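You operate a simulated robot arm through the tools that you are given. There is no shell and no other tool.

You run a simulated robot arm. Do the job below in one go: nothing can be reset, and whatever is moved stays where it is left.

## Task
Tip the cornmeal from the blue bowl into the steel bowl and add one scoop of flour.
Fine: bowl and steel scoop back where they were, lid back on the cream tin; leave the other bowl full. Set down upright: steel scoop.
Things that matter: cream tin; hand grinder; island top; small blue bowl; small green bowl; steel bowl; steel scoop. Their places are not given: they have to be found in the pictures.

It is judged by the outcome, as a careful person would: the job done as asked, and still so three seconds after it is handed in. It fails if anything else is knocked over, pushed out of place, dropped, spilled or broken. Lids that push on must go on centred and level and be pressed home; caps that screw on are set level and turned clockwise until they are tight.

## Robot
A 7-joint arm with a three-finger gripper, fixed in place. Base frame: the origin is on the floor under the middle of its stand, x ahead of it, y to its left, z up; the work surface is at about z = 930. Units: mm, rad, N and s.
It reaches about 1342 mm from its shoulder. Its first joint turns from -2.897 to 2.897 rad. Payload 2.69 kg.
The TCP is the grasp point between the finger pads, 30 mm short of the fingertips. In the tool frame z runs along the fingers and y along their closing line. The gripper opens to 128 mm; its body begins 117 mm behind the TCP.
Orientation is told as [roll, pitch, yaw] about the base's x, y, z axes, in that order, counted from this pose: with the fingers straight down and closing along the base's y, the tool's x points along the base's -x, its y along +y and its z along -z.

## Interface
- The arm moves only by the tool drive_tool. Its arguments are lists of equal length, an entry for each row: "delta_rot": the turn, a rotation vector about the tool's x, y, z in units of 120 degrees (1.0 is 120 degrees), a list of three; "slide": the shift along the tool's x, y, z in units of 200 mm (1.0 is 200 mm), a list of three; "fingers": the finger opening in mm, from 0 to 128. In form: {"delta_rot": [[rx, ry, rz], ...], "slide": [[dx, dy, dz], ...], "fingers": [fingers, ...]}. A call has 1 to 20 rows; each row is the pose to reach, as a shift and turn from the pose commanded when the call began, along the tool's axes at that moment. A call with a number of a shift or a turn outside -1 to 1 is refused whole. Each row takes 0.2 s and may step no farther than 50 mm and 0.15 rad from the row before; otherwise, or with a gripper value out of range, the whole call is refused. A pose out of reach is approached as far as the arm can. The call stops where the force on the tool passes 90 N (or 10 N more than at its start, if that is more) or the arm is blocked; 0.2 s more then pass. Each finger travels about 127 mm/s and halts on what it meets, pressing with about 30 N; the grip force reading is that of the motor and also rises with nothing between the fingers. The clock runs only during rows and for 0.2 s after the last one: add rows that repeat a pose to give the fingers time. The reply holds the time, the measured pose of the TCP, the force on the tool along the base axes, the opening and the grip force, in the units named above and with some noise, with the torque about the TCP (base axes, N m) and any sound that the robot's microphone picked up, and new pictures: "views" is both (left out), scene, wrist or none.
- Cameras (640 x 400 px; columns grow to the right, rows downward): "scene" is fixed at [399.3, 498.9, 1691.6]; the picture's right is [-0.45, -0.89, 0.00], its down [-0.74, 0.37, -0.56] and it looks along [0.50, -0.25, -0.83] (base axes); focal length 303 px, centre (320, 200). "wrist" rides on the gripper at [58, 54, -131] in the tool frame; the picture's right is [-0.68, 0.74, 0.00], its down [-0.62, -0.57, -0.55] and it looks along [-0.40, -0.37, 0.84] (tool axes); focal length 234 px, centre (320, 200).
- raise_lower(by): moves the trunk up (or, below 0, down) by that many mm; the arm rides with it, the base frame stays. It gives what a move gives, with no picture.
- probe_pixels(camera, pixels): for up to 12 pixels [column, row] of the newest picture of that camera ("zoom" is the newest enlarged one), the place [x, y, z] in the base frame of the surface seen there, good to about 3 mm. It takes no simulated time.
- zoom(camera, box): a new picture of the part [left, top, right, bottom] of that camera's present view, enlarged. It takes no simulated time.
- close_job(): hands the job in; it is judged then, once.

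Unless the task says otherwise, let go and move clear before handing in.

The tools are called after "Emit:" as name(argument=value, ...) on one line, values as JSON. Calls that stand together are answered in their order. drive_tool: Moves the arm, as the interface text tells. Its arguments: {"type":"object","properties":{"delta_rot":{"type":"array","items":{"type":"array","items":{"type":"number"}}},"slide":{"type":"array","items":{"type":"array","items":{"type":"number"}}},"fingers":{"type":"array","items":{"type":"number"}},"views":{"type":"string","enum":["both","scene","wrist","none"]}},"required":["delta_rot","slide","fingers"]} The other tools are called the same way: raise_lower (by) moves the trunk up or down; probe_pixels (camera, pixels) gives the place of the surface under pixels of a picture; zoom (camera, box) takes an enlarged picture of a part of a camera's view; close_job () hands the job in.

At the start:

```text
t: 0.0
tcp_pos: [746.8, 168.1, 1341.9]
orientation: [0.001, 0.0, -0.001]
contact_force: [-1.2, -0.3, -0.6]
wrist_torque: [0.02, 0.0, -0.04]
opening: 128.0
grip_force: 0.0
trunk travel left (down, up): [-150.0, 200.0]
```

scene: 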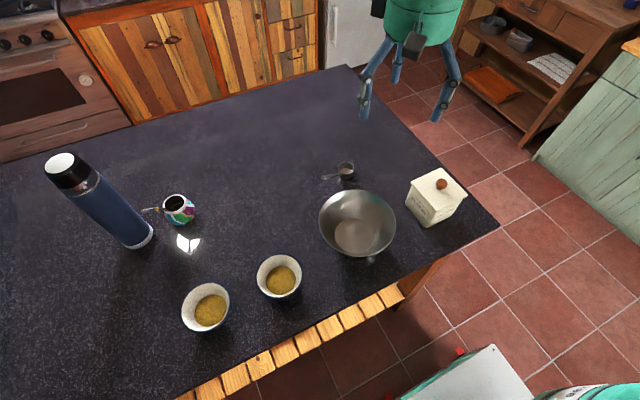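
wrist: 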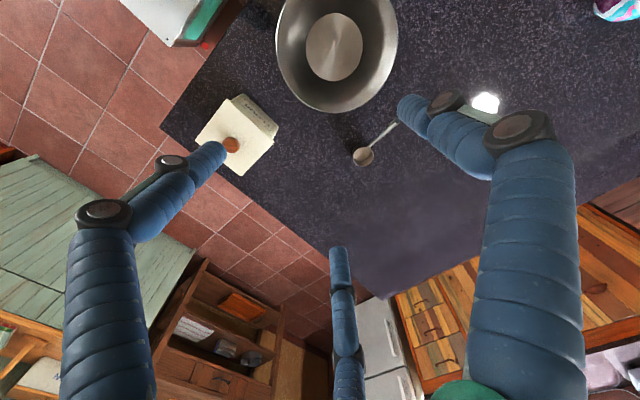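

The scene picture shows two small bowls near (205,308) and (280,278), the steel bowl at (357,225), the cream tin at (436,197), a scoop at (345,170) and a grinder at (180,208). I'll zoom in to tell the bowls' colours apart and measure where things are.

Emit:
zoom(camera="scene", box=[160, 230, 320, 350])

Emit:
zoom(camera="scene", box=[310, 140, 480, 270])

Emit:
probe_pixels(camera="scene", pixels=[[210, 310], [280, 280], [357, 235], [345, 170], [325, 178], [441, 184], [436, 197], [180, 203], [150, 210], [280, 330], [400, 280], [250, 150]])

```text
3.33 times, centred on (240, 290) of scene
```

zoom: 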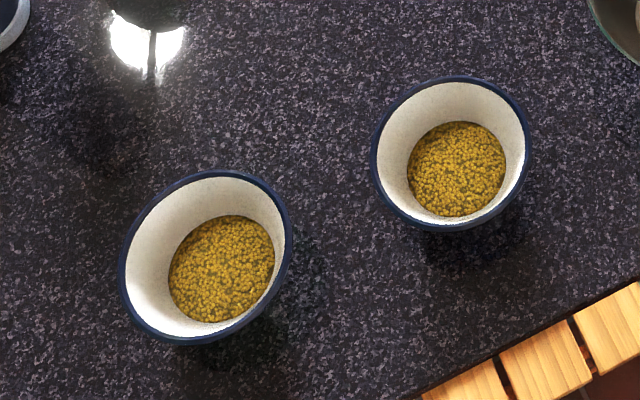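

```text
3.08 times, centred on (395, 205) of scene
```

zoom: 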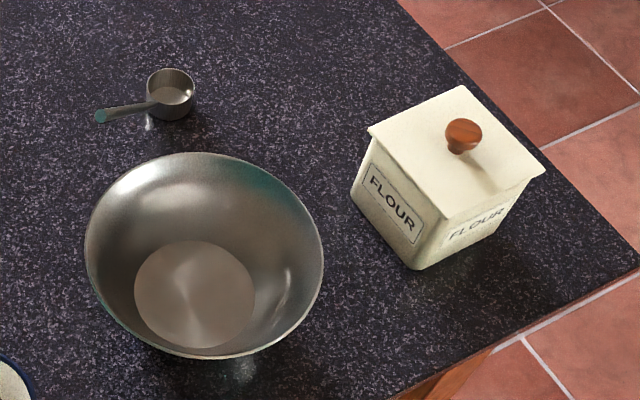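

```text
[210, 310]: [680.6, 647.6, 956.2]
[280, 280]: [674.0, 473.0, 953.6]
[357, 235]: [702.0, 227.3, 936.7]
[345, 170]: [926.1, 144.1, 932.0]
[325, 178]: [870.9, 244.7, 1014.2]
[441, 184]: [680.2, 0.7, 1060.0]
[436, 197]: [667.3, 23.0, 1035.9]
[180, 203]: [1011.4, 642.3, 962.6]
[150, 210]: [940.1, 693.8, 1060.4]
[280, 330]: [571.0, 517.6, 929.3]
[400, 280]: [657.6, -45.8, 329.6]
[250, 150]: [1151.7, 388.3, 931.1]
```

Both small bowls look alike from above, so I need their outer walls. I'll zoom tightly on the bowls and scoop and probe their edges.

Emit:
zoom(camera="scene", box=[310, 150, 374, 190])

Emit:
probe_pixels(camera="zoom", pixels=[[120, 280], [180, 270], [240, 255], [300, 240], [330, 150], [430, 150], [380, 130], [380, 200], [360, 230], [340, 270], [400, 280], [425, 220]])

Emit:
zoom(camera="scene", box=[250, 245, 314, 305])

Emit:
zoom(camera="scene", box=[176, 275, 240, 340])

Emit:
zoom(camera="wrist", box=[180, 60, 420, 200])

```text
10.00 times, centred on (342, 170) of scene
```

zoom: 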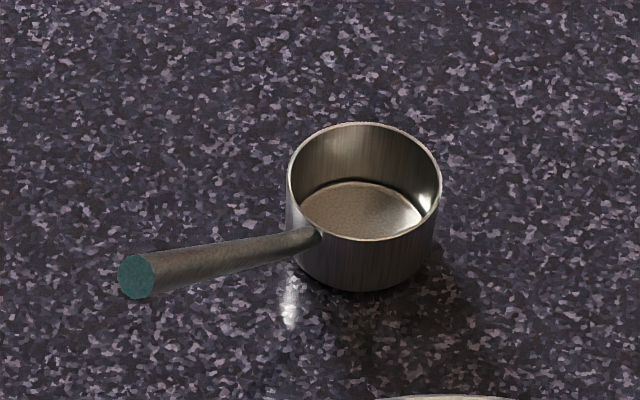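

```text
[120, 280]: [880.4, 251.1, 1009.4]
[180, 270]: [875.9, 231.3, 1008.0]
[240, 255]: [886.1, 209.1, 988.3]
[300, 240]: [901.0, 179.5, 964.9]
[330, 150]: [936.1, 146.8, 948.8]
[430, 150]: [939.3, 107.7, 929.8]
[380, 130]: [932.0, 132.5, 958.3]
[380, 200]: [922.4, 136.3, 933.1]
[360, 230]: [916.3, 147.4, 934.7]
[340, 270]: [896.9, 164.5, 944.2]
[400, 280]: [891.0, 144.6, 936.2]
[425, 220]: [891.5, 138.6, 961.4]
```

```text
6.67 times, centred on (282, 275) of scene
```

zoom: 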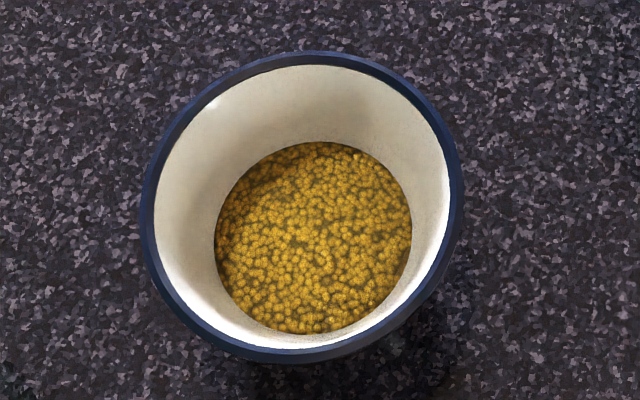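

```text
6.15 times, centred on (208, 308) of scene
```

zoom: 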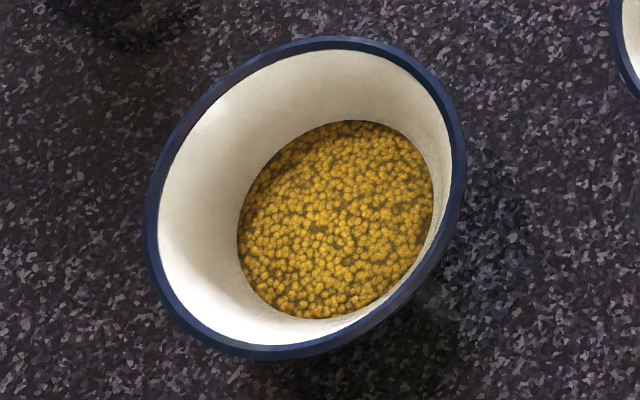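

```text
2.67 times, centred on (300, 130) of wrist
```

zoom: 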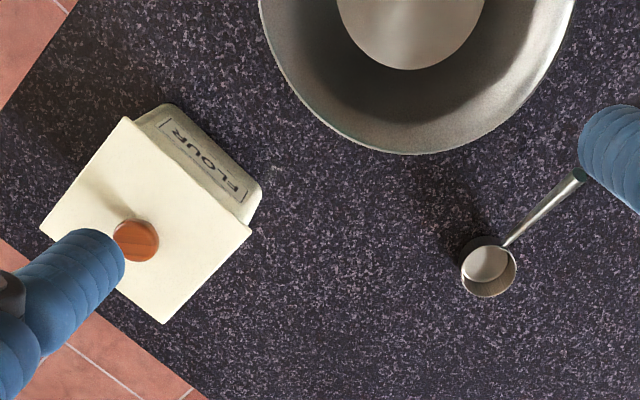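

The scoop stands with its cup near (920,140) and its handle rising towards (875,250,1010). I'll probe the gripper fingertips to learn their layout, plus the bowl rims and the tin.

Emit:
probe_pixels(camera="scene", pixels=[[363, 115], [365, 95], [396, 78], [397, 60], [437, 115], [445, 100], [405, 188], [437, 169], [467, 195], [430, 215]])

Emit:
zoom(camera="scene", box=[330, 0, 490, 130])

Emit:
zoom(camera="scene", box=[250, 245, 314, 305])

Emit:
probe_pixels(camera="zoom", pixels=[[320, 58], [150, 220], [455, 190], [290, 352], [200, 110], [430, 100], [180, 310], [420, 300], [310, 250], [310, 160], [310, 325]])

Emit:
zoom(camera="scene", box=[176, 275, 240, 340])

Emit:
probe_pixels(camera="zoom", pixels=[[340, 43], [152, 220], [458, 190], [270, 350], [200, 110], [435, 90], [180, 310], [420, 290], [340, 220]])

```text
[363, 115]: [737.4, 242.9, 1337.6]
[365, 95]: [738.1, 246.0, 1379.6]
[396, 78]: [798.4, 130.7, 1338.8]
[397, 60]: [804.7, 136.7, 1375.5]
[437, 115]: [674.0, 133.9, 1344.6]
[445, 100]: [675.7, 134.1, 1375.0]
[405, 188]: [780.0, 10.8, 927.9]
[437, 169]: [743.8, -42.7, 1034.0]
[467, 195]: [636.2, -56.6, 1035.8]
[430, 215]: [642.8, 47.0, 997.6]
```

```text
3.08 times, centred on (410, 65) of scene
```

zoom: 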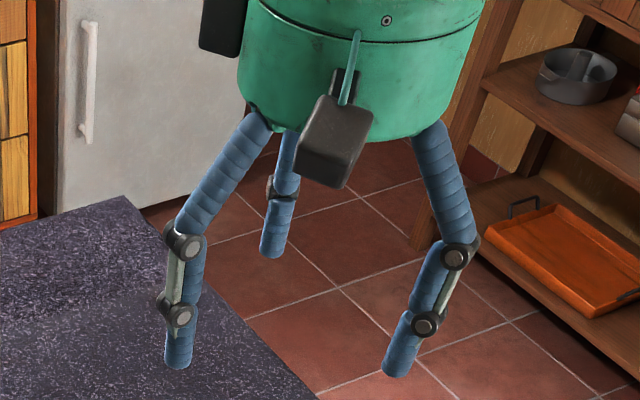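

```text
6.67 times, centred on (282, 275) of scene
```

zoom: 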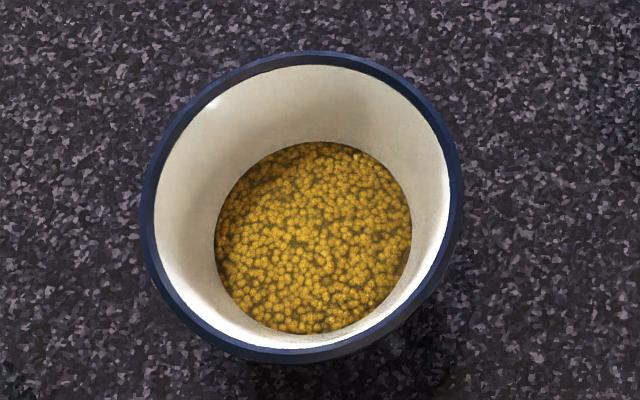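

```text
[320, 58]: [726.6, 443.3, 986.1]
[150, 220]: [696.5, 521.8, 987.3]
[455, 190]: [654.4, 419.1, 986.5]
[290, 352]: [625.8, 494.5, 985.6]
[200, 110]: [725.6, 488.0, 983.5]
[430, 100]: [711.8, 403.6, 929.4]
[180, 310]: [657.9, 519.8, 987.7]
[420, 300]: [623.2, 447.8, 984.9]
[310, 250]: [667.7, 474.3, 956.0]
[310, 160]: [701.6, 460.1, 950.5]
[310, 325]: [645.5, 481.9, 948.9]
```

```text
6.15 times, centred on (208, 308) of scene
```

zoom: 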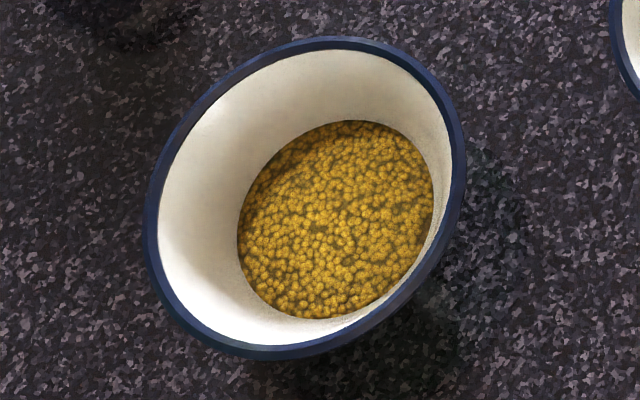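

```text
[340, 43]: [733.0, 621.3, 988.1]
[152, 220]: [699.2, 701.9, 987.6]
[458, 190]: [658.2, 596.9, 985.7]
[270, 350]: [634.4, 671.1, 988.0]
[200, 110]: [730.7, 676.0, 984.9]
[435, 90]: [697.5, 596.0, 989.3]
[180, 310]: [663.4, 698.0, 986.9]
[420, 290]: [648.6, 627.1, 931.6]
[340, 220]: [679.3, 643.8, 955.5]
```

The fingers sit at roughly 120° spacing, about 65–75 mm out. Both bowls have the same rim height (~986), with bowl A centred at (681,648) and bowl B at (676,470). I'll close the fingers in free air to see how they converge.

Emit:
drive_tool(delta_rot=[[0, 0, 0], [0, 0, 0], [0, 0, 0], [0, 0, 0], [0, 0, 0], [0, 0, 0]], slide=[[0, 0, 0], [0, 0, 0], [0, 0, 0], [0, 0, 0], [0, 0, 0], [0, 0, 0]], fingers=[60, 0, 0, 0, 0, 0])

Emit:
zoom(camera="scene", box=[330, 0, 490, 130])

```text
t: 1.4
tcp_pos: [747.2, 166.5, 1341.5]
orientation: [0.001, 0.001, -0.001]
contact_force: [0.2, 0.0, -0.2]
wrist_torque: [0.02, 0.0, 0.0]
opening: 2.2
grip_force: 29.9
trunk travel left (down, up): [-150.0, 200.0]
```

scene: 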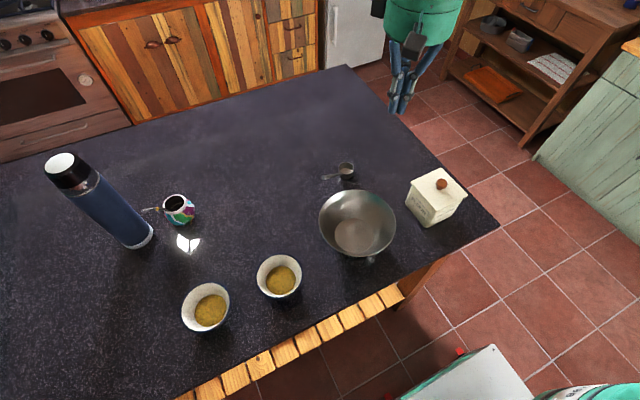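
wrist: 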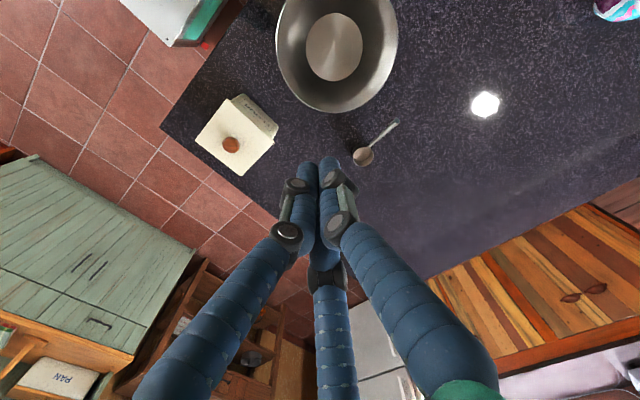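

```text
3.08 times, centred on (410, 65) of scene
```

zoom: 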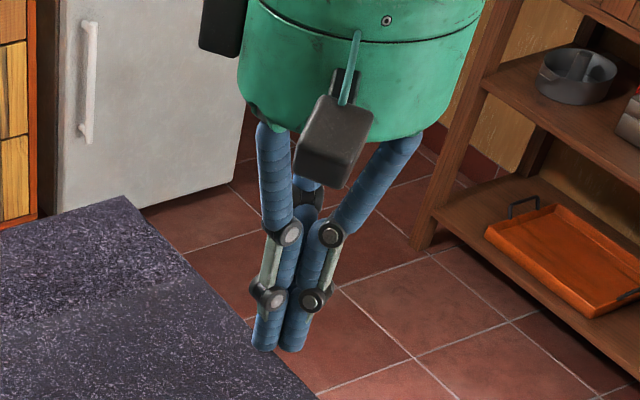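

The fingers converge on the centre axis with no offset, so a bowl, knob or handle can be encircled. Next I'll carry the wrist camera round to a low view of the two small bowls to see their outer colours.

Emit:
drive_tool(delta_rot=[[0, 0, -0.05], [0, 0, -0.1], [0, 0, -0.15], [0, 0, -0.2], [0, 0, -0.25], [0, 0, -0.304]], slide=[[0.1, 0.11, 0.11], [0.2, 0.22, 0.22], [0.3, 0.33, 0.33], [0.4, 0.44, 0.44], [0.51, 0.56, 0.56], [0.62, 0.68, 0.68]], fingers=[60, 128, 128, 128, 128, 128], views="none")

```text
t: 2.8
tcp_pos: [623.9, 302.0, 1203.7]
orientation: [0.001, 0.0, 0.637]
contact_force: [0.4, 0.0, 0.0]
wrist_torque: [0.01, 0.03, 0.01]
opening: 128.0
grip_force: 0.0
trunk travel left (down, up): [-150.0, 200.0]
```

The arm is at (624,302,1204), yaw 0.64, as commanded. I'll continue the second half of the move to the low viewpoint.

Emit:
drive_tool(delta_rot=[[0, 0, -0.05], [0, 0, -0.1], [0, 0, -0.15], [0, 0, -0.2], [0, 0, -0.25], [0, 0, -0.304]], slide=[[0.015, 0.15, 0.11], [0.03, 0.31, 0.22], [0.045, 0.46, 0.33], [0.06, 0.62, 0.44], [0.08, 0.78, 0.56], [0.094, 0.926, 0.674]], fingers=[128, 128, 128, 128, 128, 128])

```text
t: 4.2
tcp_pos: [496.0, 439.9, 1069.9]
orientation: [-0.002, 0.0, 1.275]
contact_force: [-0.4, 0.5, -0.4]
wrist_torque: [0.0, 0.02, -0.01]
opening: 128.0
grip_force: 0.2
trunk travel left (down, up): [-150.0, 200.0]
```

scene: 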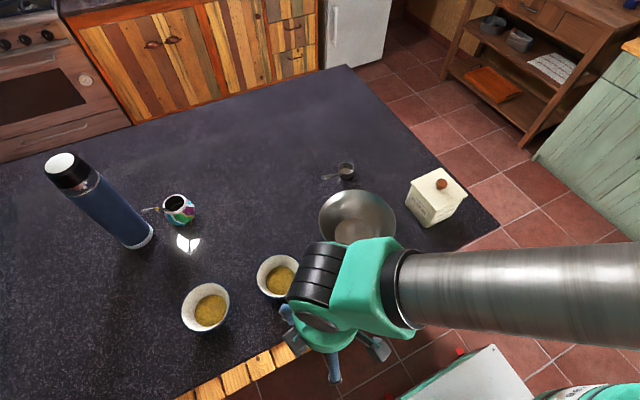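
wrist: 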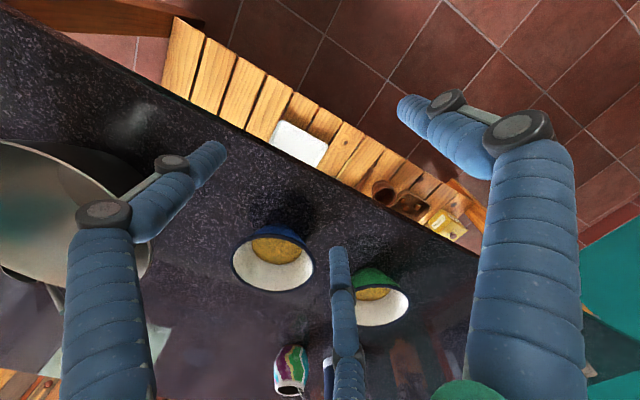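

In the wrist picture the bowl at (272,255) has a blue outer wall and the one at (375,295) has a green outer wall. I'll confirm which is which by probing them.

Emit:
zoom(camera="wrist", box=[210, 200, 430, 340])

Emit:
probe_pixels(camera="wrist", pixels=[[275, 228], [290, 231], [275, 248], [375, 275], [375, 294], [273, 290]])

Emit:
zoom(camera="scene", box=[280, 170, 480, 280])

Emit:
probe_pixels(camera="scene", pixels=[[319, 215], [395, 225], [357, 192], [330, 197], [385, 200], [393, 210], [340, 225], [357, 235]])

```text
2.86 times, centred on (320, 270) of wrist
```

zoom: 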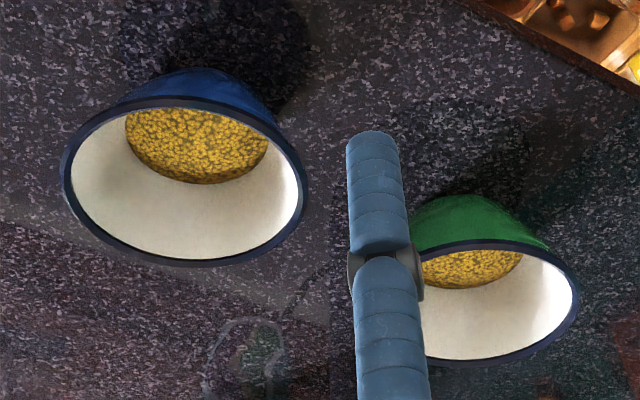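

```text
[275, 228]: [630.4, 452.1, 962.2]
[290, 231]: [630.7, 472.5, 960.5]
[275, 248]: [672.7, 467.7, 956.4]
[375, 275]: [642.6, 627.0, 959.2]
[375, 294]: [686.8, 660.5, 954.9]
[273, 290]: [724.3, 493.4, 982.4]
```

```text
3.20 times, centred on (380, 225) of scene
```

zoom: 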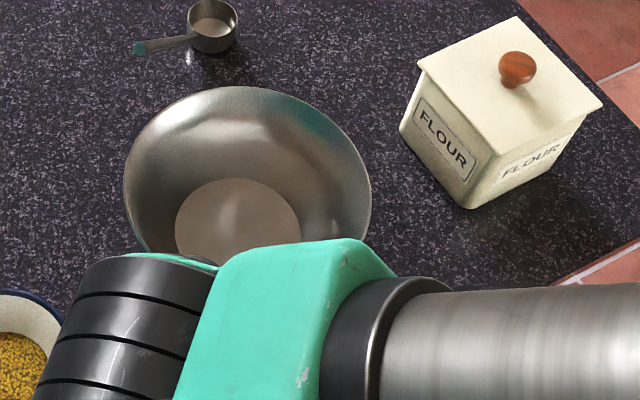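

```text
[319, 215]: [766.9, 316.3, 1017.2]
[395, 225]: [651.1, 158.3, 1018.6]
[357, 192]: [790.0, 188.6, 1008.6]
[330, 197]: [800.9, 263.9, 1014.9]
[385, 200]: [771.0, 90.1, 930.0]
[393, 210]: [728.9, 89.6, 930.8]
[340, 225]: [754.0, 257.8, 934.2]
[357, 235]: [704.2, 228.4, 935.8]
```

The blue bowl is the one at about (675.5,470), and the green one at (681,648) must be left alone. The steel bowl is about 196 mm across with its rim near z=1017, centred near (709,237). I'll move above the blue bowl at a safe height.

Emit:
drive_tool(delta_rot=[[0, 0, 0], [0, 0, 0], [0, 0, 0], [0, 0, 0], [0, 0, 0], [0, 0, 0]], slide=[[-0.06, -0.12, 0], [-0.13, -0.26, 0], [-0.21, -0.42, 0], [-0.29, -0.58, 0], [-0.36, -0.72, 0], [-0.406, -0.815, 0]], fingers=[128, 128, 128, 128, 128, 128])

Emit:
zoom(camera="wrist", box=[180, 80, 460, 280])

```text
t: 5.6
tcp_pos: [677.9, 468.0, 1069.0]
orientation: [0.0, -0.001, 1.273]
contact_force: [0.2, 0.5, -0.7]
wrist_torque: [-0.01, -0.01, -0.02]
opening: 127.9
grip_force: 0.0
trunk travel left (down, up): [-150.0, 200.0]
```

scene: 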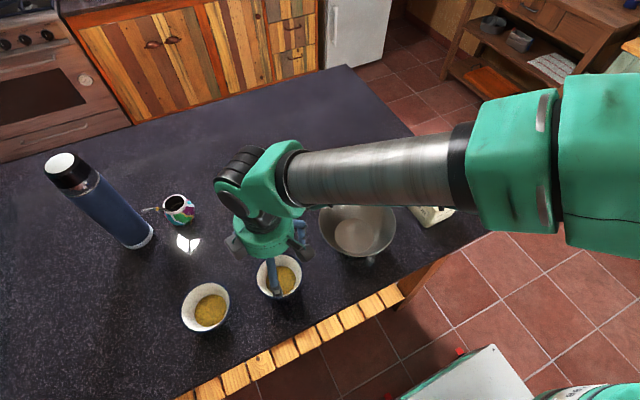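
wrist: 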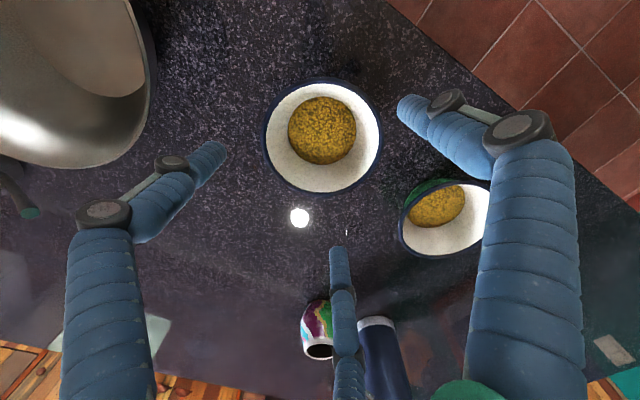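

```text
2.00 times, centred on (320, 180) of wrist
```

zoom: 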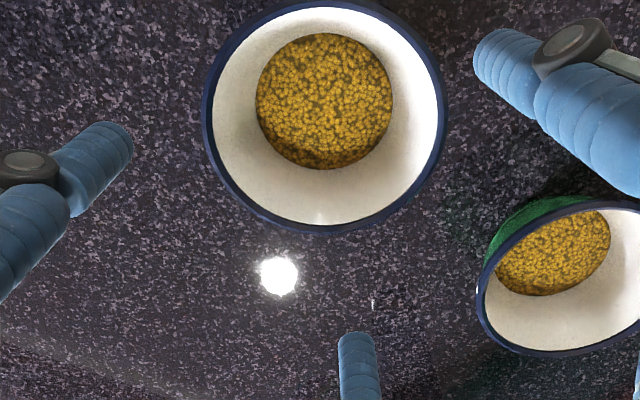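

I'm above the blue bowl. I'll probe its rim in the wrist picture (around (265,135), (382,135), (322,78), (322,193)) to centre exactly before descending.

Emit:
probe_pixels(camera="wrist", pixels=[[267, 135], [380, 137], [322, 80], [322, 191], [282, 96], [362, 96], [282, 174], [363, 176]])

Emit:
probe_pixels(camera="scene", pixels=[[258, 282], [268, 296], [290, 297], [301, 280], [235, 240], [290, 262], [262, 225], [278, 295]])

Emit:
zoom(camera="scene", box=[200, 130, 330, 310])

```text
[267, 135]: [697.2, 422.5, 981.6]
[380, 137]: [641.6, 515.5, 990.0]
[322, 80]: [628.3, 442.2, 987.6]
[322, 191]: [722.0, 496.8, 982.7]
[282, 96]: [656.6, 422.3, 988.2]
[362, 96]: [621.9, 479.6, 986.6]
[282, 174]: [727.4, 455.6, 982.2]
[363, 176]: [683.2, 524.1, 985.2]
```

```text
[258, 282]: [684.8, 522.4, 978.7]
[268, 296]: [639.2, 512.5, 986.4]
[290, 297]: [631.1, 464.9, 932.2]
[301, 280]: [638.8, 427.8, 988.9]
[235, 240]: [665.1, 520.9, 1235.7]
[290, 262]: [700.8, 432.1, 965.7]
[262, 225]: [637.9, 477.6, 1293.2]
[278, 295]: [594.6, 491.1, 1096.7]
```

```text
2.22 times, centred on (265, 220) of scene
```

zoom: 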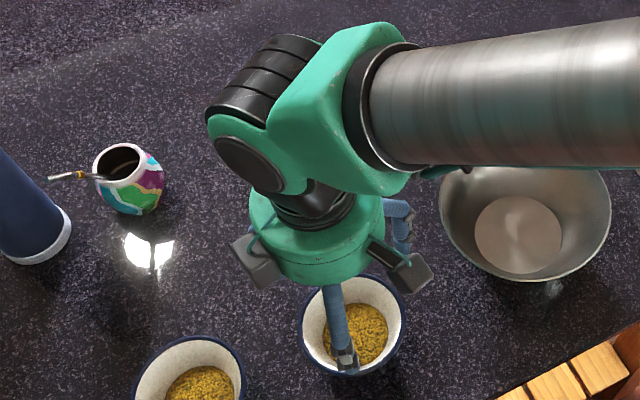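

Rim midpoints put the blue bowl centre at about (674,470). Before choosing the pour direction I want to know the boxes that stick out of the gripper body (scene about (237,248) and (300,250)), so I'll zoom and probe there.

Emit:
zoom(camera="scene", box=[215, 200, 325, 270])

Emit:
probe_pixels(camera="zoom", pixels=[[90, 230], [130, 230], [75, 290], [130, 310], [160, 270], [430, 260], [480, 280], [470, 320], [270, 240], [270, 310], [180, 180], [360, 300]])

```text
5.71 times, centred on (270, 235) of scene
```

zoom: 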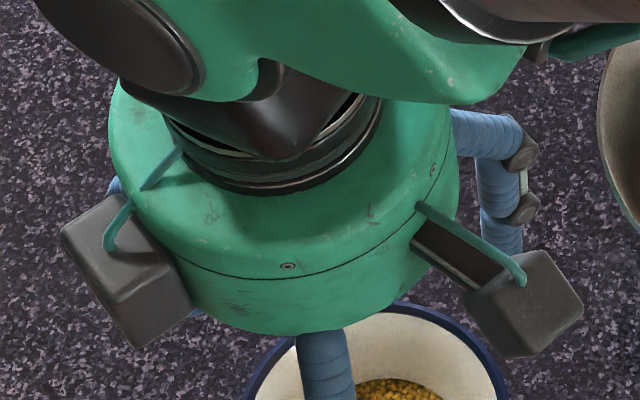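

```text
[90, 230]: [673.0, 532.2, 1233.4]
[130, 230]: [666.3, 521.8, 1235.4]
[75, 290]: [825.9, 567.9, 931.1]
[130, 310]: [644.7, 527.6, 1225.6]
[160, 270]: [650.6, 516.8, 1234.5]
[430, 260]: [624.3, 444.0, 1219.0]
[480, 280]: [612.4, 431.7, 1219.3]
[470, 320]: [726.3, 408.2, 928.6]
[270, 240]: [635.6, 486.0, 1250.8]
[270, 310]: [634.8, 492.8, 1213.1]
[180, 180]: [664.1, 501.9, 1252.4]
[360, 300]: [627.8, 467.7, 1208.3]
```

The gripper body is about 52 mm in radius, with a box at tool azimuth ~148° reaching out to ~80 mm, which I'll account for when pouring. Now I'll descend around the blue bowl with the fingers open and check before closing.

Emit:
drive_tool(delta_rot=[[0, 0, 0], [0, 0, 0], [0, 0, 0], [0, 0, 0], [0, 0, 0], [0, 0, 0], [0, 0, 0]], slide=[[0.005, 0.015, 0], [0.005, 0.015, 0.09], [0.005, 0.015, 0.18], [0.005, 0.015, 0.27], [0.005, 0.015, 0.36], [0.005, 0.015, 0.42], [0.005, 0.015, 0.455]], fingers=[128, 128, 128, 128, 128, 128, 128])

Emit:
zoom(camera="wrist", box=[180, 80, 460, 280])

```text
t: 7.2
tcp_pos: [674.3, 469.9, 979.7]
orientation: [0.002, 0.0, 1.275]
contact_force: [-0.1, -0.3, 0.0]
wrist_torque: [-0.01, 0.0, 0.0]
opening: 128.0
grip_force: 0.0
trunk travel left (down, up): [-150.0, 200.0]
```

scene: 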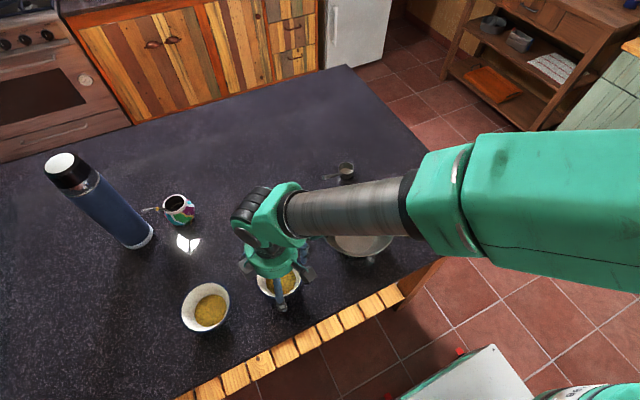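
wrist: 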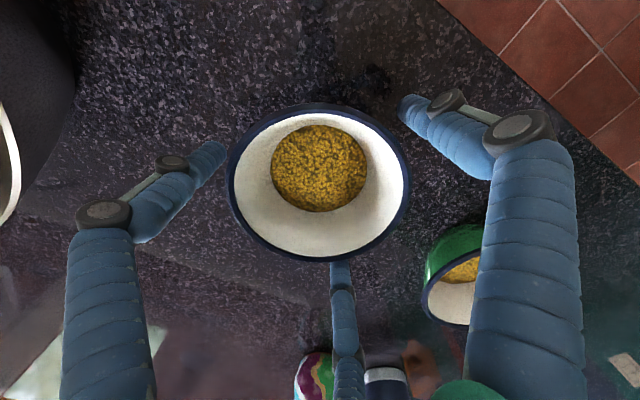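

```text
2.00 times, centred on (320, 180) of wrist
```

zoom: 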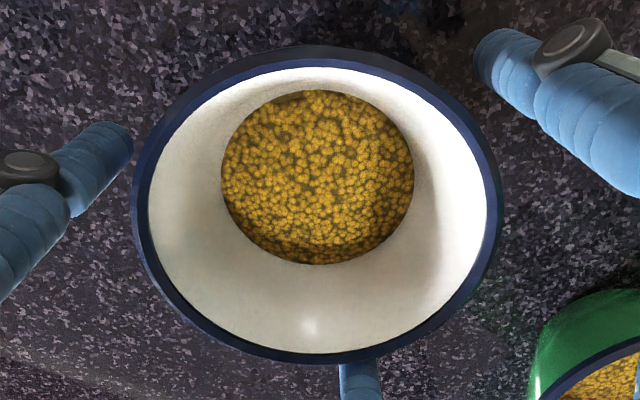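

The rim spans rows 103–262 and columns 229–409, which matches the bowl being centred on the tool to within about 1 mm. I'll close on it.

Emit:
drive_tool(delta_rot=[[0, 0, 0], [0, 0, 0], [0, 0, 0], [0, 0, 0], [0, 0, 0]], slide=[[0, 0, 0], [0, 0, 0], [0, 0, 0], [0, 0, 0], [0, 0, 0]], fingers=[118, 112, 106, 95, 95], views="wrist")

```text
t: 8.4
tcp_pos: [673.8, 469.9, 980.9]
orientation: [0.001, 0.0, 1.274]
contact_force: [1.5, 0.0, 4.3]
wrist_torque: [-0.03, 0.02, 0.03]
opening: 112.6
grip_force: 29.8
trunk travel left (down, up): [-150.0, 200.0]
```

wrist: 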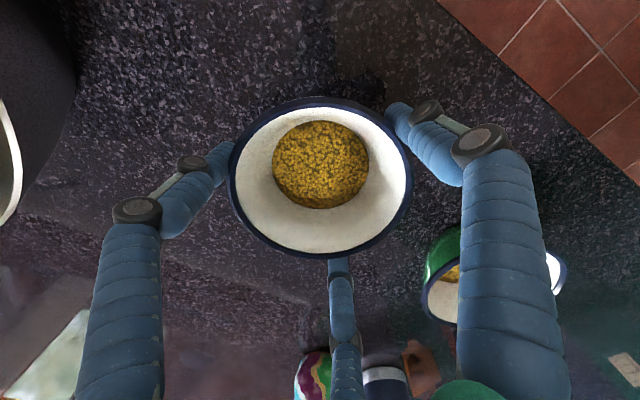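

The fingers stopped at 112.6 mm with 29.8 N of grip, matching the rim diameter. I'll lift slowly by 40 mm and check that the bowl stays level.

Emit:
drive_tool(delta_rot=[[0, 0, 0], [0, 0, 0], [0, 0, 0], [0, 0, 0], [0, 0, 0], [0, 0, 0]], slide=[[0, 0, -0.02], [0, 0, -0.05], [0, 0, -0.09], [0, 0, -0.14], [0, 0, -0.19], [0, 0, -0.2]], fingers=[95, 95, 95, 95, 95, 95])

Emit:
probe_pixels(camera="wrist", pixels=[[233, 185], [407, 185], [320, 103], [320, 254], [320, 165]])

```text
t: 9.8
tcp_pos: [673.4, 470.3, 1019.2]
orientation: [0.0, 0.001, 1.274]
contact_force: [-0.4, 0.0, -0.9]
wrist_torque: [-0.03, -0.02, 0.01]
opening: 112.8
grip_force: 29.6
trunk travel left (down, up): [-150.0, 200.0]
```

scene: 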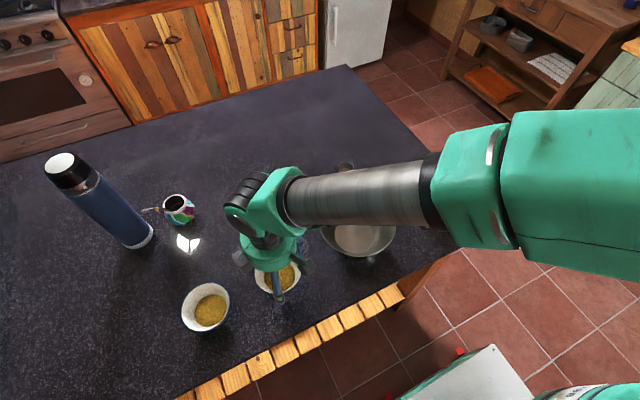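
wrist: 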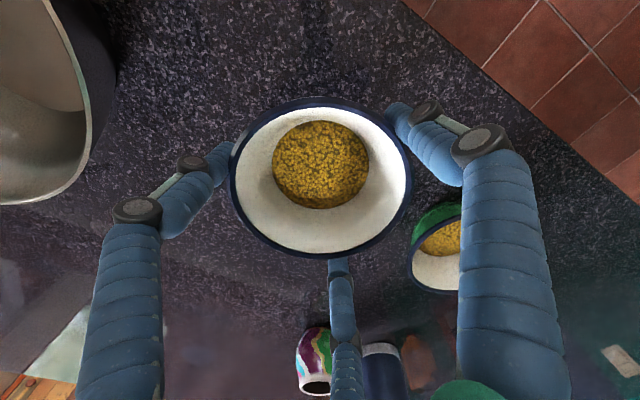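

```text
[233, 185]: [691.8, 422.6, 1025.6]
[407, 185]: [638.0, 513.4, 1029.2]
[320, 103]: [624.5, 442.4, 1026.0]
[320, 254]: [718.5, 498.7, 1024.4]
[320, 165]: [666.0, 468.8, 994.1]
```

The bowl came up level with its rim about 7 mm above the tool point. I'll raise it to about z=1170, then measure the steel bowl's rim.

Emit:
drive_tool(delta_rot=[[0, 0, 0], [0, 0, 0], [0, 0, 0], [0, 0, 0], [0, 0, 0], [0, 0, 0], [0, 0, 0], [0, 0, 0]], slide=[[0, 0, -0.05], [0, 0, -0.14], [0, 0, -0.25], [0, 0, -0.37], [0, 0, -0.49], [0, 0, -0.62], [0, 0, -0.71], [0, 0, -0.755]], fingers=[95, 95, 95, 95, 95, 95, 95, 95])

Emit:
zoom(camera="scene", box=[300, 160, 420, 270])

```text
t: 11.6
tcp_pos: [673.1, 470.5, 1170.1]
orientation: [-0.001, -0.001, 1.273]
contact_force: [0.3, -0.1, -1.9]
wrist_torque: [0.0, 0.01, 0.01]
opening: 112.5
grip_force: 30.2
trunk travel left (down, up): [-150.0, 200.0]
```

scene: 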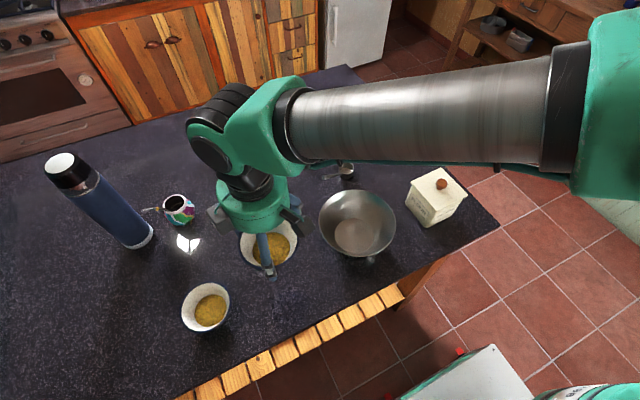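
wrist: 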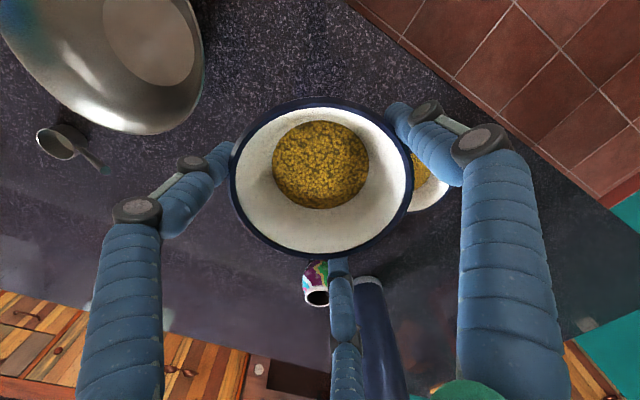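

```text
3.64 times, centred on (360, 215) of scene
```

zoom: 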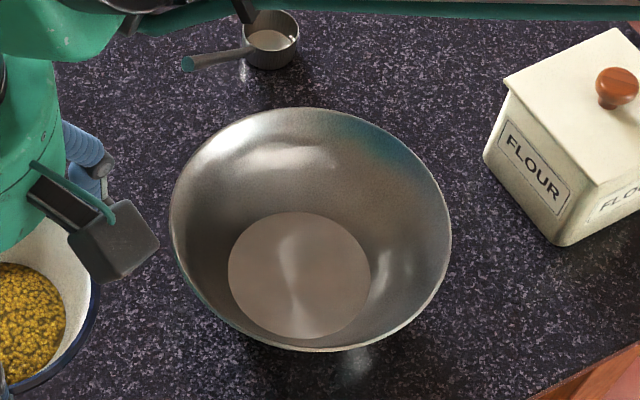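

Emit:
probe_pixels(camera="zoom", pixels=[[172, 220], [449, 225], [305, 110], [340, 349], [200, 150], [420, 150], [200, 300], [425, 300], [230, 270], [370, 270], [300, 212], [300, 336]])

Emit:
zoom(camera="scene", box=[390, 155, 480, 235])

Emit:
probe_pixels(camera="zoom", pixels=[[118, 145], [335, 72], [538, 200], [325, 285], [325, 100], [365, 130], [365, 155], [355, 165], [390, 150], [115, 235], [290, 355]])

```text
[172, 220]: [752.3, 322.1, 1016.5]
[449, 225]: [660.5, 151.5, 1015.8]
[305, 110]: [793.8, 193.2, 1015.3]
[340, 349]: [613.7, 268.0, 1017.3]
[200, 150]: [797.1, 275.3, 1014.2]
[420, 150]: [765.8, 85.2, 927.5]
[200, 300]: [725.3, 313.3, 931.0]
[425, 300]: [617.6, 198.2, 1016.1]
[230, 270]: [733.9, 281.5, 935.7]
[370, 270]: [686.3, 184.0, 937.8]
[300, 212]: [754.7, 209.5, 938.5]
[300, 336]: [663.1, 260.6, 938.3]
```

```text
5.00 times, centred on (435, 195) of scene
```

zoom: 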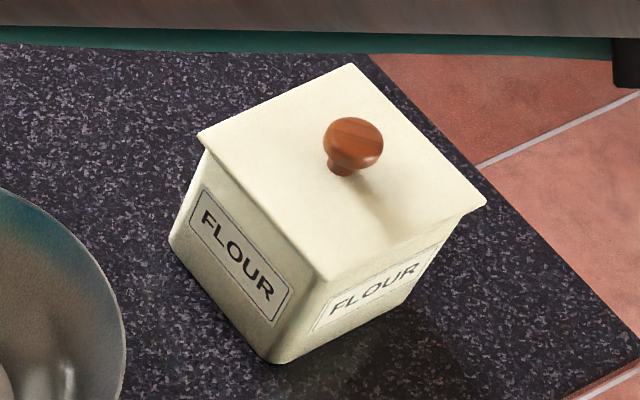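

```text
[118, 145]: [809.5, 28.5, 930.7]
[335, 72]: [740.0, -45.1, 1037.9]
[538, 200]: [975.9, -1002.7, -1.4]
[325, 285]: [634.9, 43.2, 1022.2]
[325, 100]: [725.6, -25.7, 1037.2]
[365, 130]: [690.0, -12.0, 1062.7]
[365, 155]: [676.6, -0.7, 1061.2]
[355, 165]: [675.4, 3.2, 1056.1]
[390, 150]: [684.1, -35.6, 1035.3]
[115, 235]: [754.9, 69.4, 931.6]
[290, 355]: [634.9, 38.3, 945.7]
```

The steel bowl's centre comes out at about (707,235), radius 97, rim at z=1016. I'll carry the blue bowl level to above it, turning the tool so its body will lie to the open side during the pour.

Emit:
drive_tool(delta_rot=[[0, 0, -0.006], [0, 0, -0.018], [0, 0, -0.035], [0, 0, -0.053], [0, 0, -0.07], [0, 0, -0.08], [0, 0, -0.085]], slide=[[0.04, -0.019, 0], [0.13, -0.061, 0.005], [0.26, -0.123, 0.01], [0.4, -0.189, 0.02], [0.53, -0.25, 0.025], [0.62, -0.293, 0.03], [0.644, -0.304, 0.03]], fingers=[95, 95, 95, 95, 95, 95, 95], views="none")

```text
t: 13.2
tcp_pos: [693.6, 329.7, 1163.5]
orientation: [0.001, 0.001, 1.453]
contact_force: [0.2, 0.4, -2.1]
wrist_torque: [0.0, 0.02, 0.0]
opening: 112.6
grip_force: 30.0
trunk travel left (down, up): [-150.0, 200.0]
```

The carry is on track at (694,330,1164). I'll finish moving over the steel bowl's centre.

Emit:
drive_tool(delta_rot=[[0, 0, -0.01], [0, 0, -0.025], [0, 0, -0.04], [0, 0, -0.053], [0, 0, -0.0563], [0, 0, -0.0563]], slide=[[0.05, -0.013, 0], [0.16, -0.042, 0.005], [0.3, -0.079, 0.01], [0.41, -0.109, 0.015], [0.4625, -0.1225, 0.0175], [0.4625, -0.1225, 0.0175]], fingers=[95, 95, 95, 95, 95, 95])

Emit:
zoom(camera="scene", box=[260, 130, 460, 270])

```text
t: 14.6
tcp_pos: [708.3, 234.7, 1161.5]
orientation: [0.0, 0.0, 1.569]
contact_force: [0.8, 0.1, -1.8]
wrist_torque: [-0.01, 0.0, -0.03]
opening: 112.5
grip_force: 29.6
trunk travel left (down, up): [-150.0, 200.0]
```

scene: 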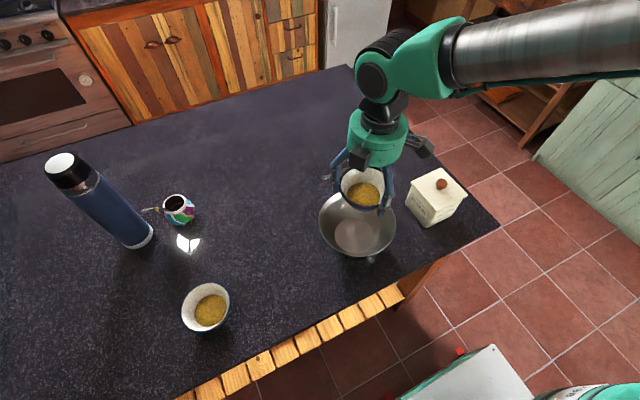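
wrist: 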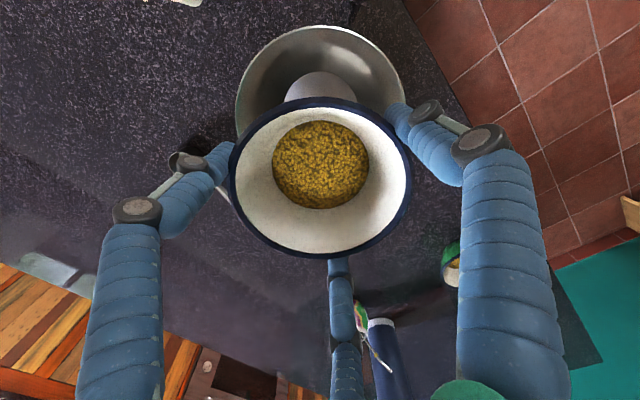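

```text
2.86 times, centred on (360, 200) of scene
```

zoom: 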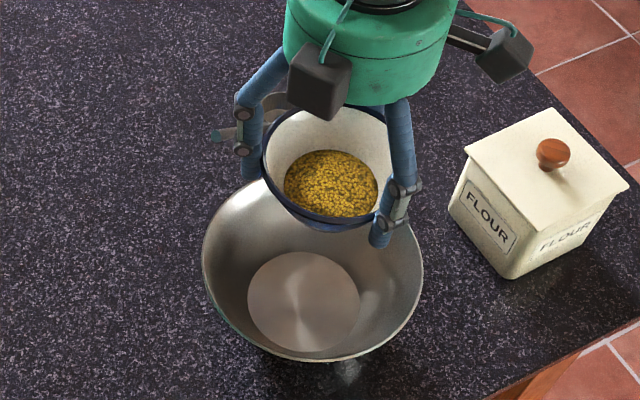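

The bowl is centred over the steel bowl and the gap between fingers faces the scene camera. I'll tilt to about 45° first to check that the arm follows.

Emit:
drive_tool(delta_rot=[[0.02, 0.035, 0], [0.05, 0.087, 0], [0.08, 0.139, 0], [0.11, 0.19, 0], [0.14, 0.242, 0], [0.17, 0.294, 0], [0.1875, 0.325, 0]], slide=[[0, 0, 0], [0, 0, 0], [0, 0, 0], [0, 0, 0], [0, 0, 0], [0, 0, 0], [0, 0, 0]], fingers=[95, 95, 95, 95, 95, 95, 95])

Emit:
zoom(camera="scene", box=[260, 130, 460, 270])

```text
t: 16.2
tcp_pos: [707.3, 235.4, 1162.0]
orientation: [-0.465, 0.663, 1.409]
contact_force: [0.3, 0.6, -2.3]
wrist_torque: [0.03, 0.02, 0.01]
opening: 112.7
grip_force: 29.2
trunk travel left (down, up): [-150.0, 200.0]
```

scene: 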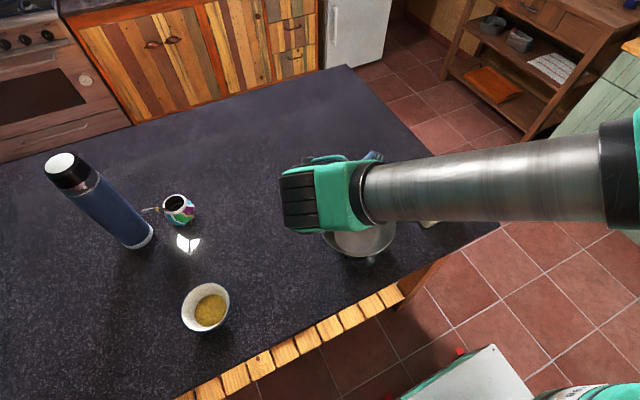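
wrist: 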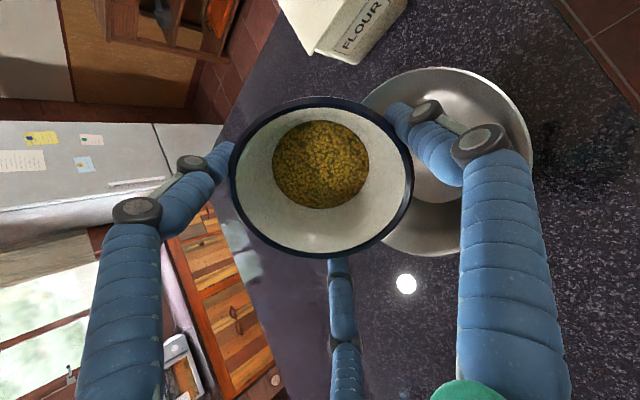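

```text
2.86 times, centred on (360, 200) of scene
```

zoom: 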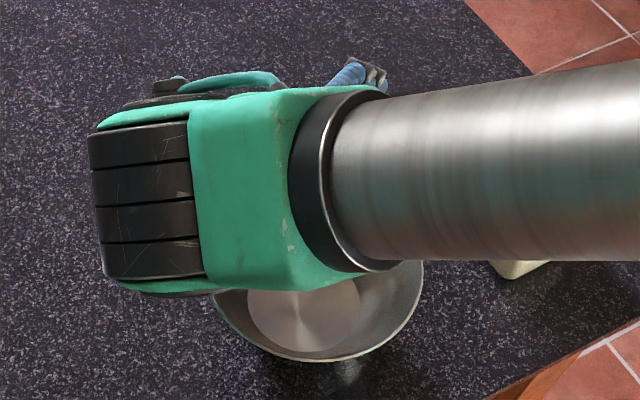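

The arm follows the tilt cleanly with TCP steady at (707,235,1162). I'll continue the tilt slowly to about 100° and hold so the meal runs out.

Emit:
drive_tool(delta_rot=[[0.016, 0.028, 0], [0.032, 0.056, 0], [0.048, 0.084, 0], [0.065, 0.113, 0], [0.082, 0.141, 0], [0.098, 0.17, 0], [0.114, 0.198, 0], [0.131, 0.226, 0], [0.147, 0.255, 0], [0.163, 0.283, 0], [0.18, 0.311, 0], [0.196, 0.34, 0], [0.213, 0.368, 0], [0.229, 0.397, 0], [0.229, 0.397, 0], [0.229, 0.397, 0], [0.229, 0.397, 0]], slide=[[0, 0, 0], [0, 0, 0], [0, 0, 0], [0, 0, 0], [0, 0, 0], [0, 0, 0], [0, 0, 0], [0, 0, 0], [0, 0, 0], [0, 0, 0], [0, 0, 0], [0, 0, 0], [0, 0, 0], [0, 0, 0], [0, 0, 0], [0, 0, 0], [0, 0, 0]], fingers=[95, 95, 95, 95, 95, 95, 95, 95, 95, 95, 95, 95, 95, 95, 95, 95, 95])

Emit:
zoom(camera="scene", box=[220, 130, 460, 300])

```text
t: 19.8
tcp_pos: [707.5, 234.8, 1161.6]
orientation: [-1.911, 1.021, 0.229]
contact_force: [0.1, 0.1, -1.2]
wrist_torque: [0.07, 0.02, 0.0]
opening: 112.6
grip_force: 30.7
trunk travel left (down, up): [-150.0, 200.0]
```

scene: 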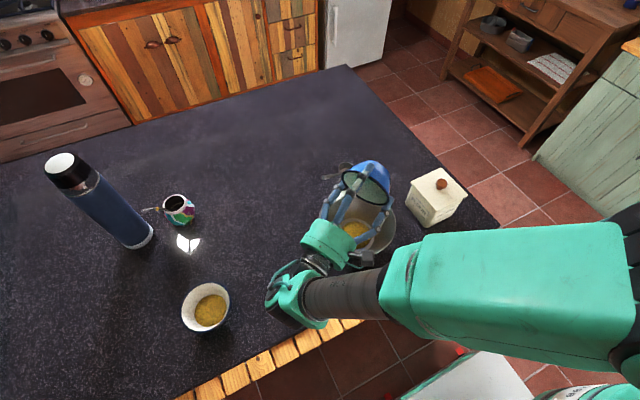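
wrist: 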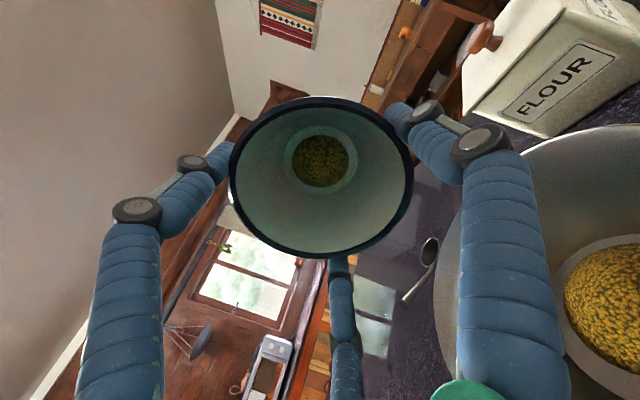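

```text
2.35 times, centred on (340, 215) of scene
```

zoom: 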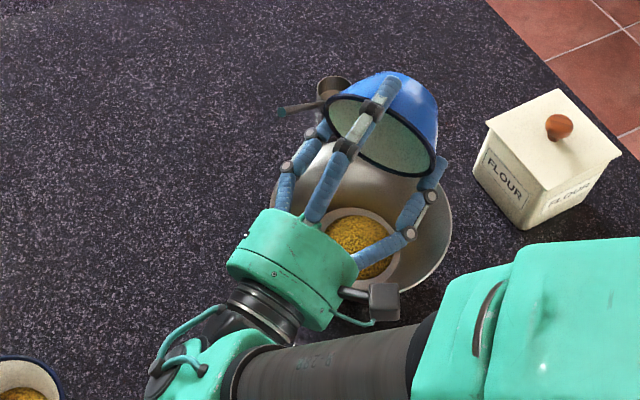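

Most of the meal is in the steel bowl; a small disc remains at the bowl's bottom in the wrist view at (320,160). I'll shift slightly clear of the steel rim and tilt on to about 120°, with a small shake.

Emit:
drive_tool(delta_rot=[[0, 0, 0], [0, 0, 0], [0.0167, 0.029, 0], [0.0333, 0.0577, 0], [0.05, 0.0866, 0], [0.0667, 0.1155, 0], [0.0833, 0.1443, 0], [0.0833, 0.1443, 0], [0.0633, 0.11, 0], [0.0833, 0.1443, 0], [0.0633, 0.11, 0], [0.0833, 0.1443, 0], [0.0833, 0.1443, 0], [0.0833, 0.1443, 0]], slide=[[0.05, -0.029, -0.04], [0.1, -0.058, -0.081], [0.1, -0.058, -0.081], [0.1, -0.058, -0.081], [0.1, -0.058, -0.081], [0.1, -0.058, -0.081], [0.1, -0.058, -0.081], [0.1, -0.058, -0.081], [0.1, -0.058, -0.081], [0.1, -0.058, -0.081], [0.1, -0.058, -0.081], [0.1, -0.058, -0.081], [0.1, -0.058, -0.081], [0.1, -0.058, -0.081]], fingers=[95, 95, 95, 95, 95, 95, 95, 95, 95, 95, 95, 95, 95, 95])

Emit:
zoom(camera="wrist", box=[220, 80, 420, 270])

Emit:
zoom(camera="scene", box=[220, 130, 460, 300])

```text
t: 22.8
tcp_pos: [697.9, 251.8, 1181.7]
orientation: [-2.377, 0.88, -0.148]
contact_force: [0.2, -0.1, -1.4]
wrist_torque: [0.06, 0.0, -0.02]
opening: 113.0
grip_force: 29.9
out of reach, approached as far as the arm can: row 6, 7, 8
trunk travel left (down, up): [-150.0, 200.0]
```

scene: 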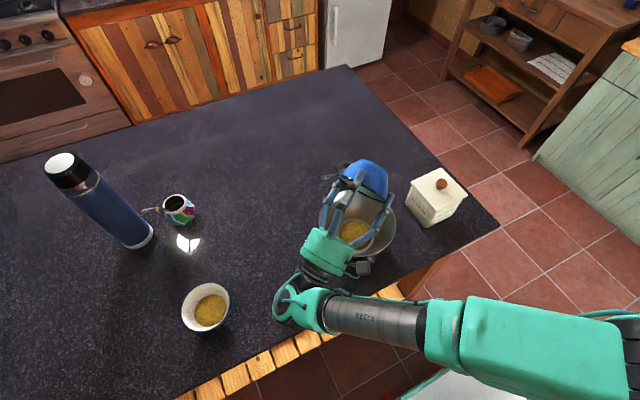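
wrist: 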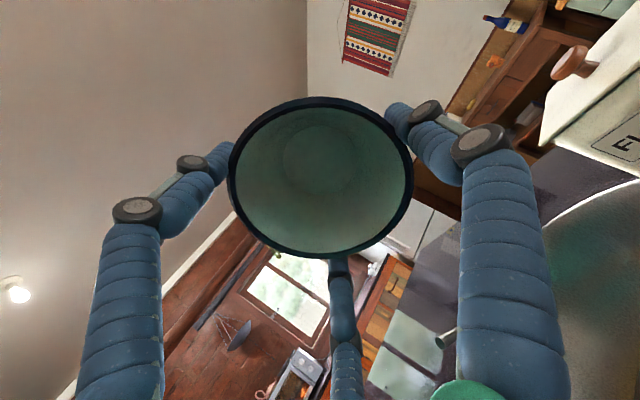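

```text
2.11 times, centred on (320, 175) of wrist
```

zoom: 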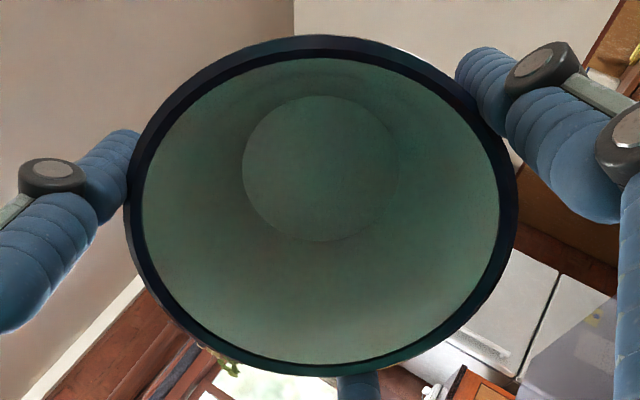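

```text
2.35 times, centred on (340, 215) of scene
```

zoom: 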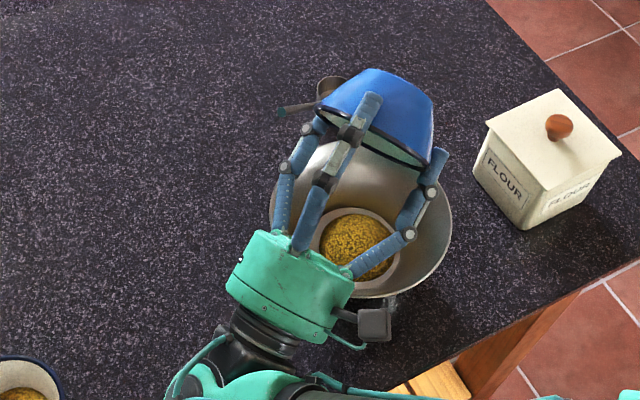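

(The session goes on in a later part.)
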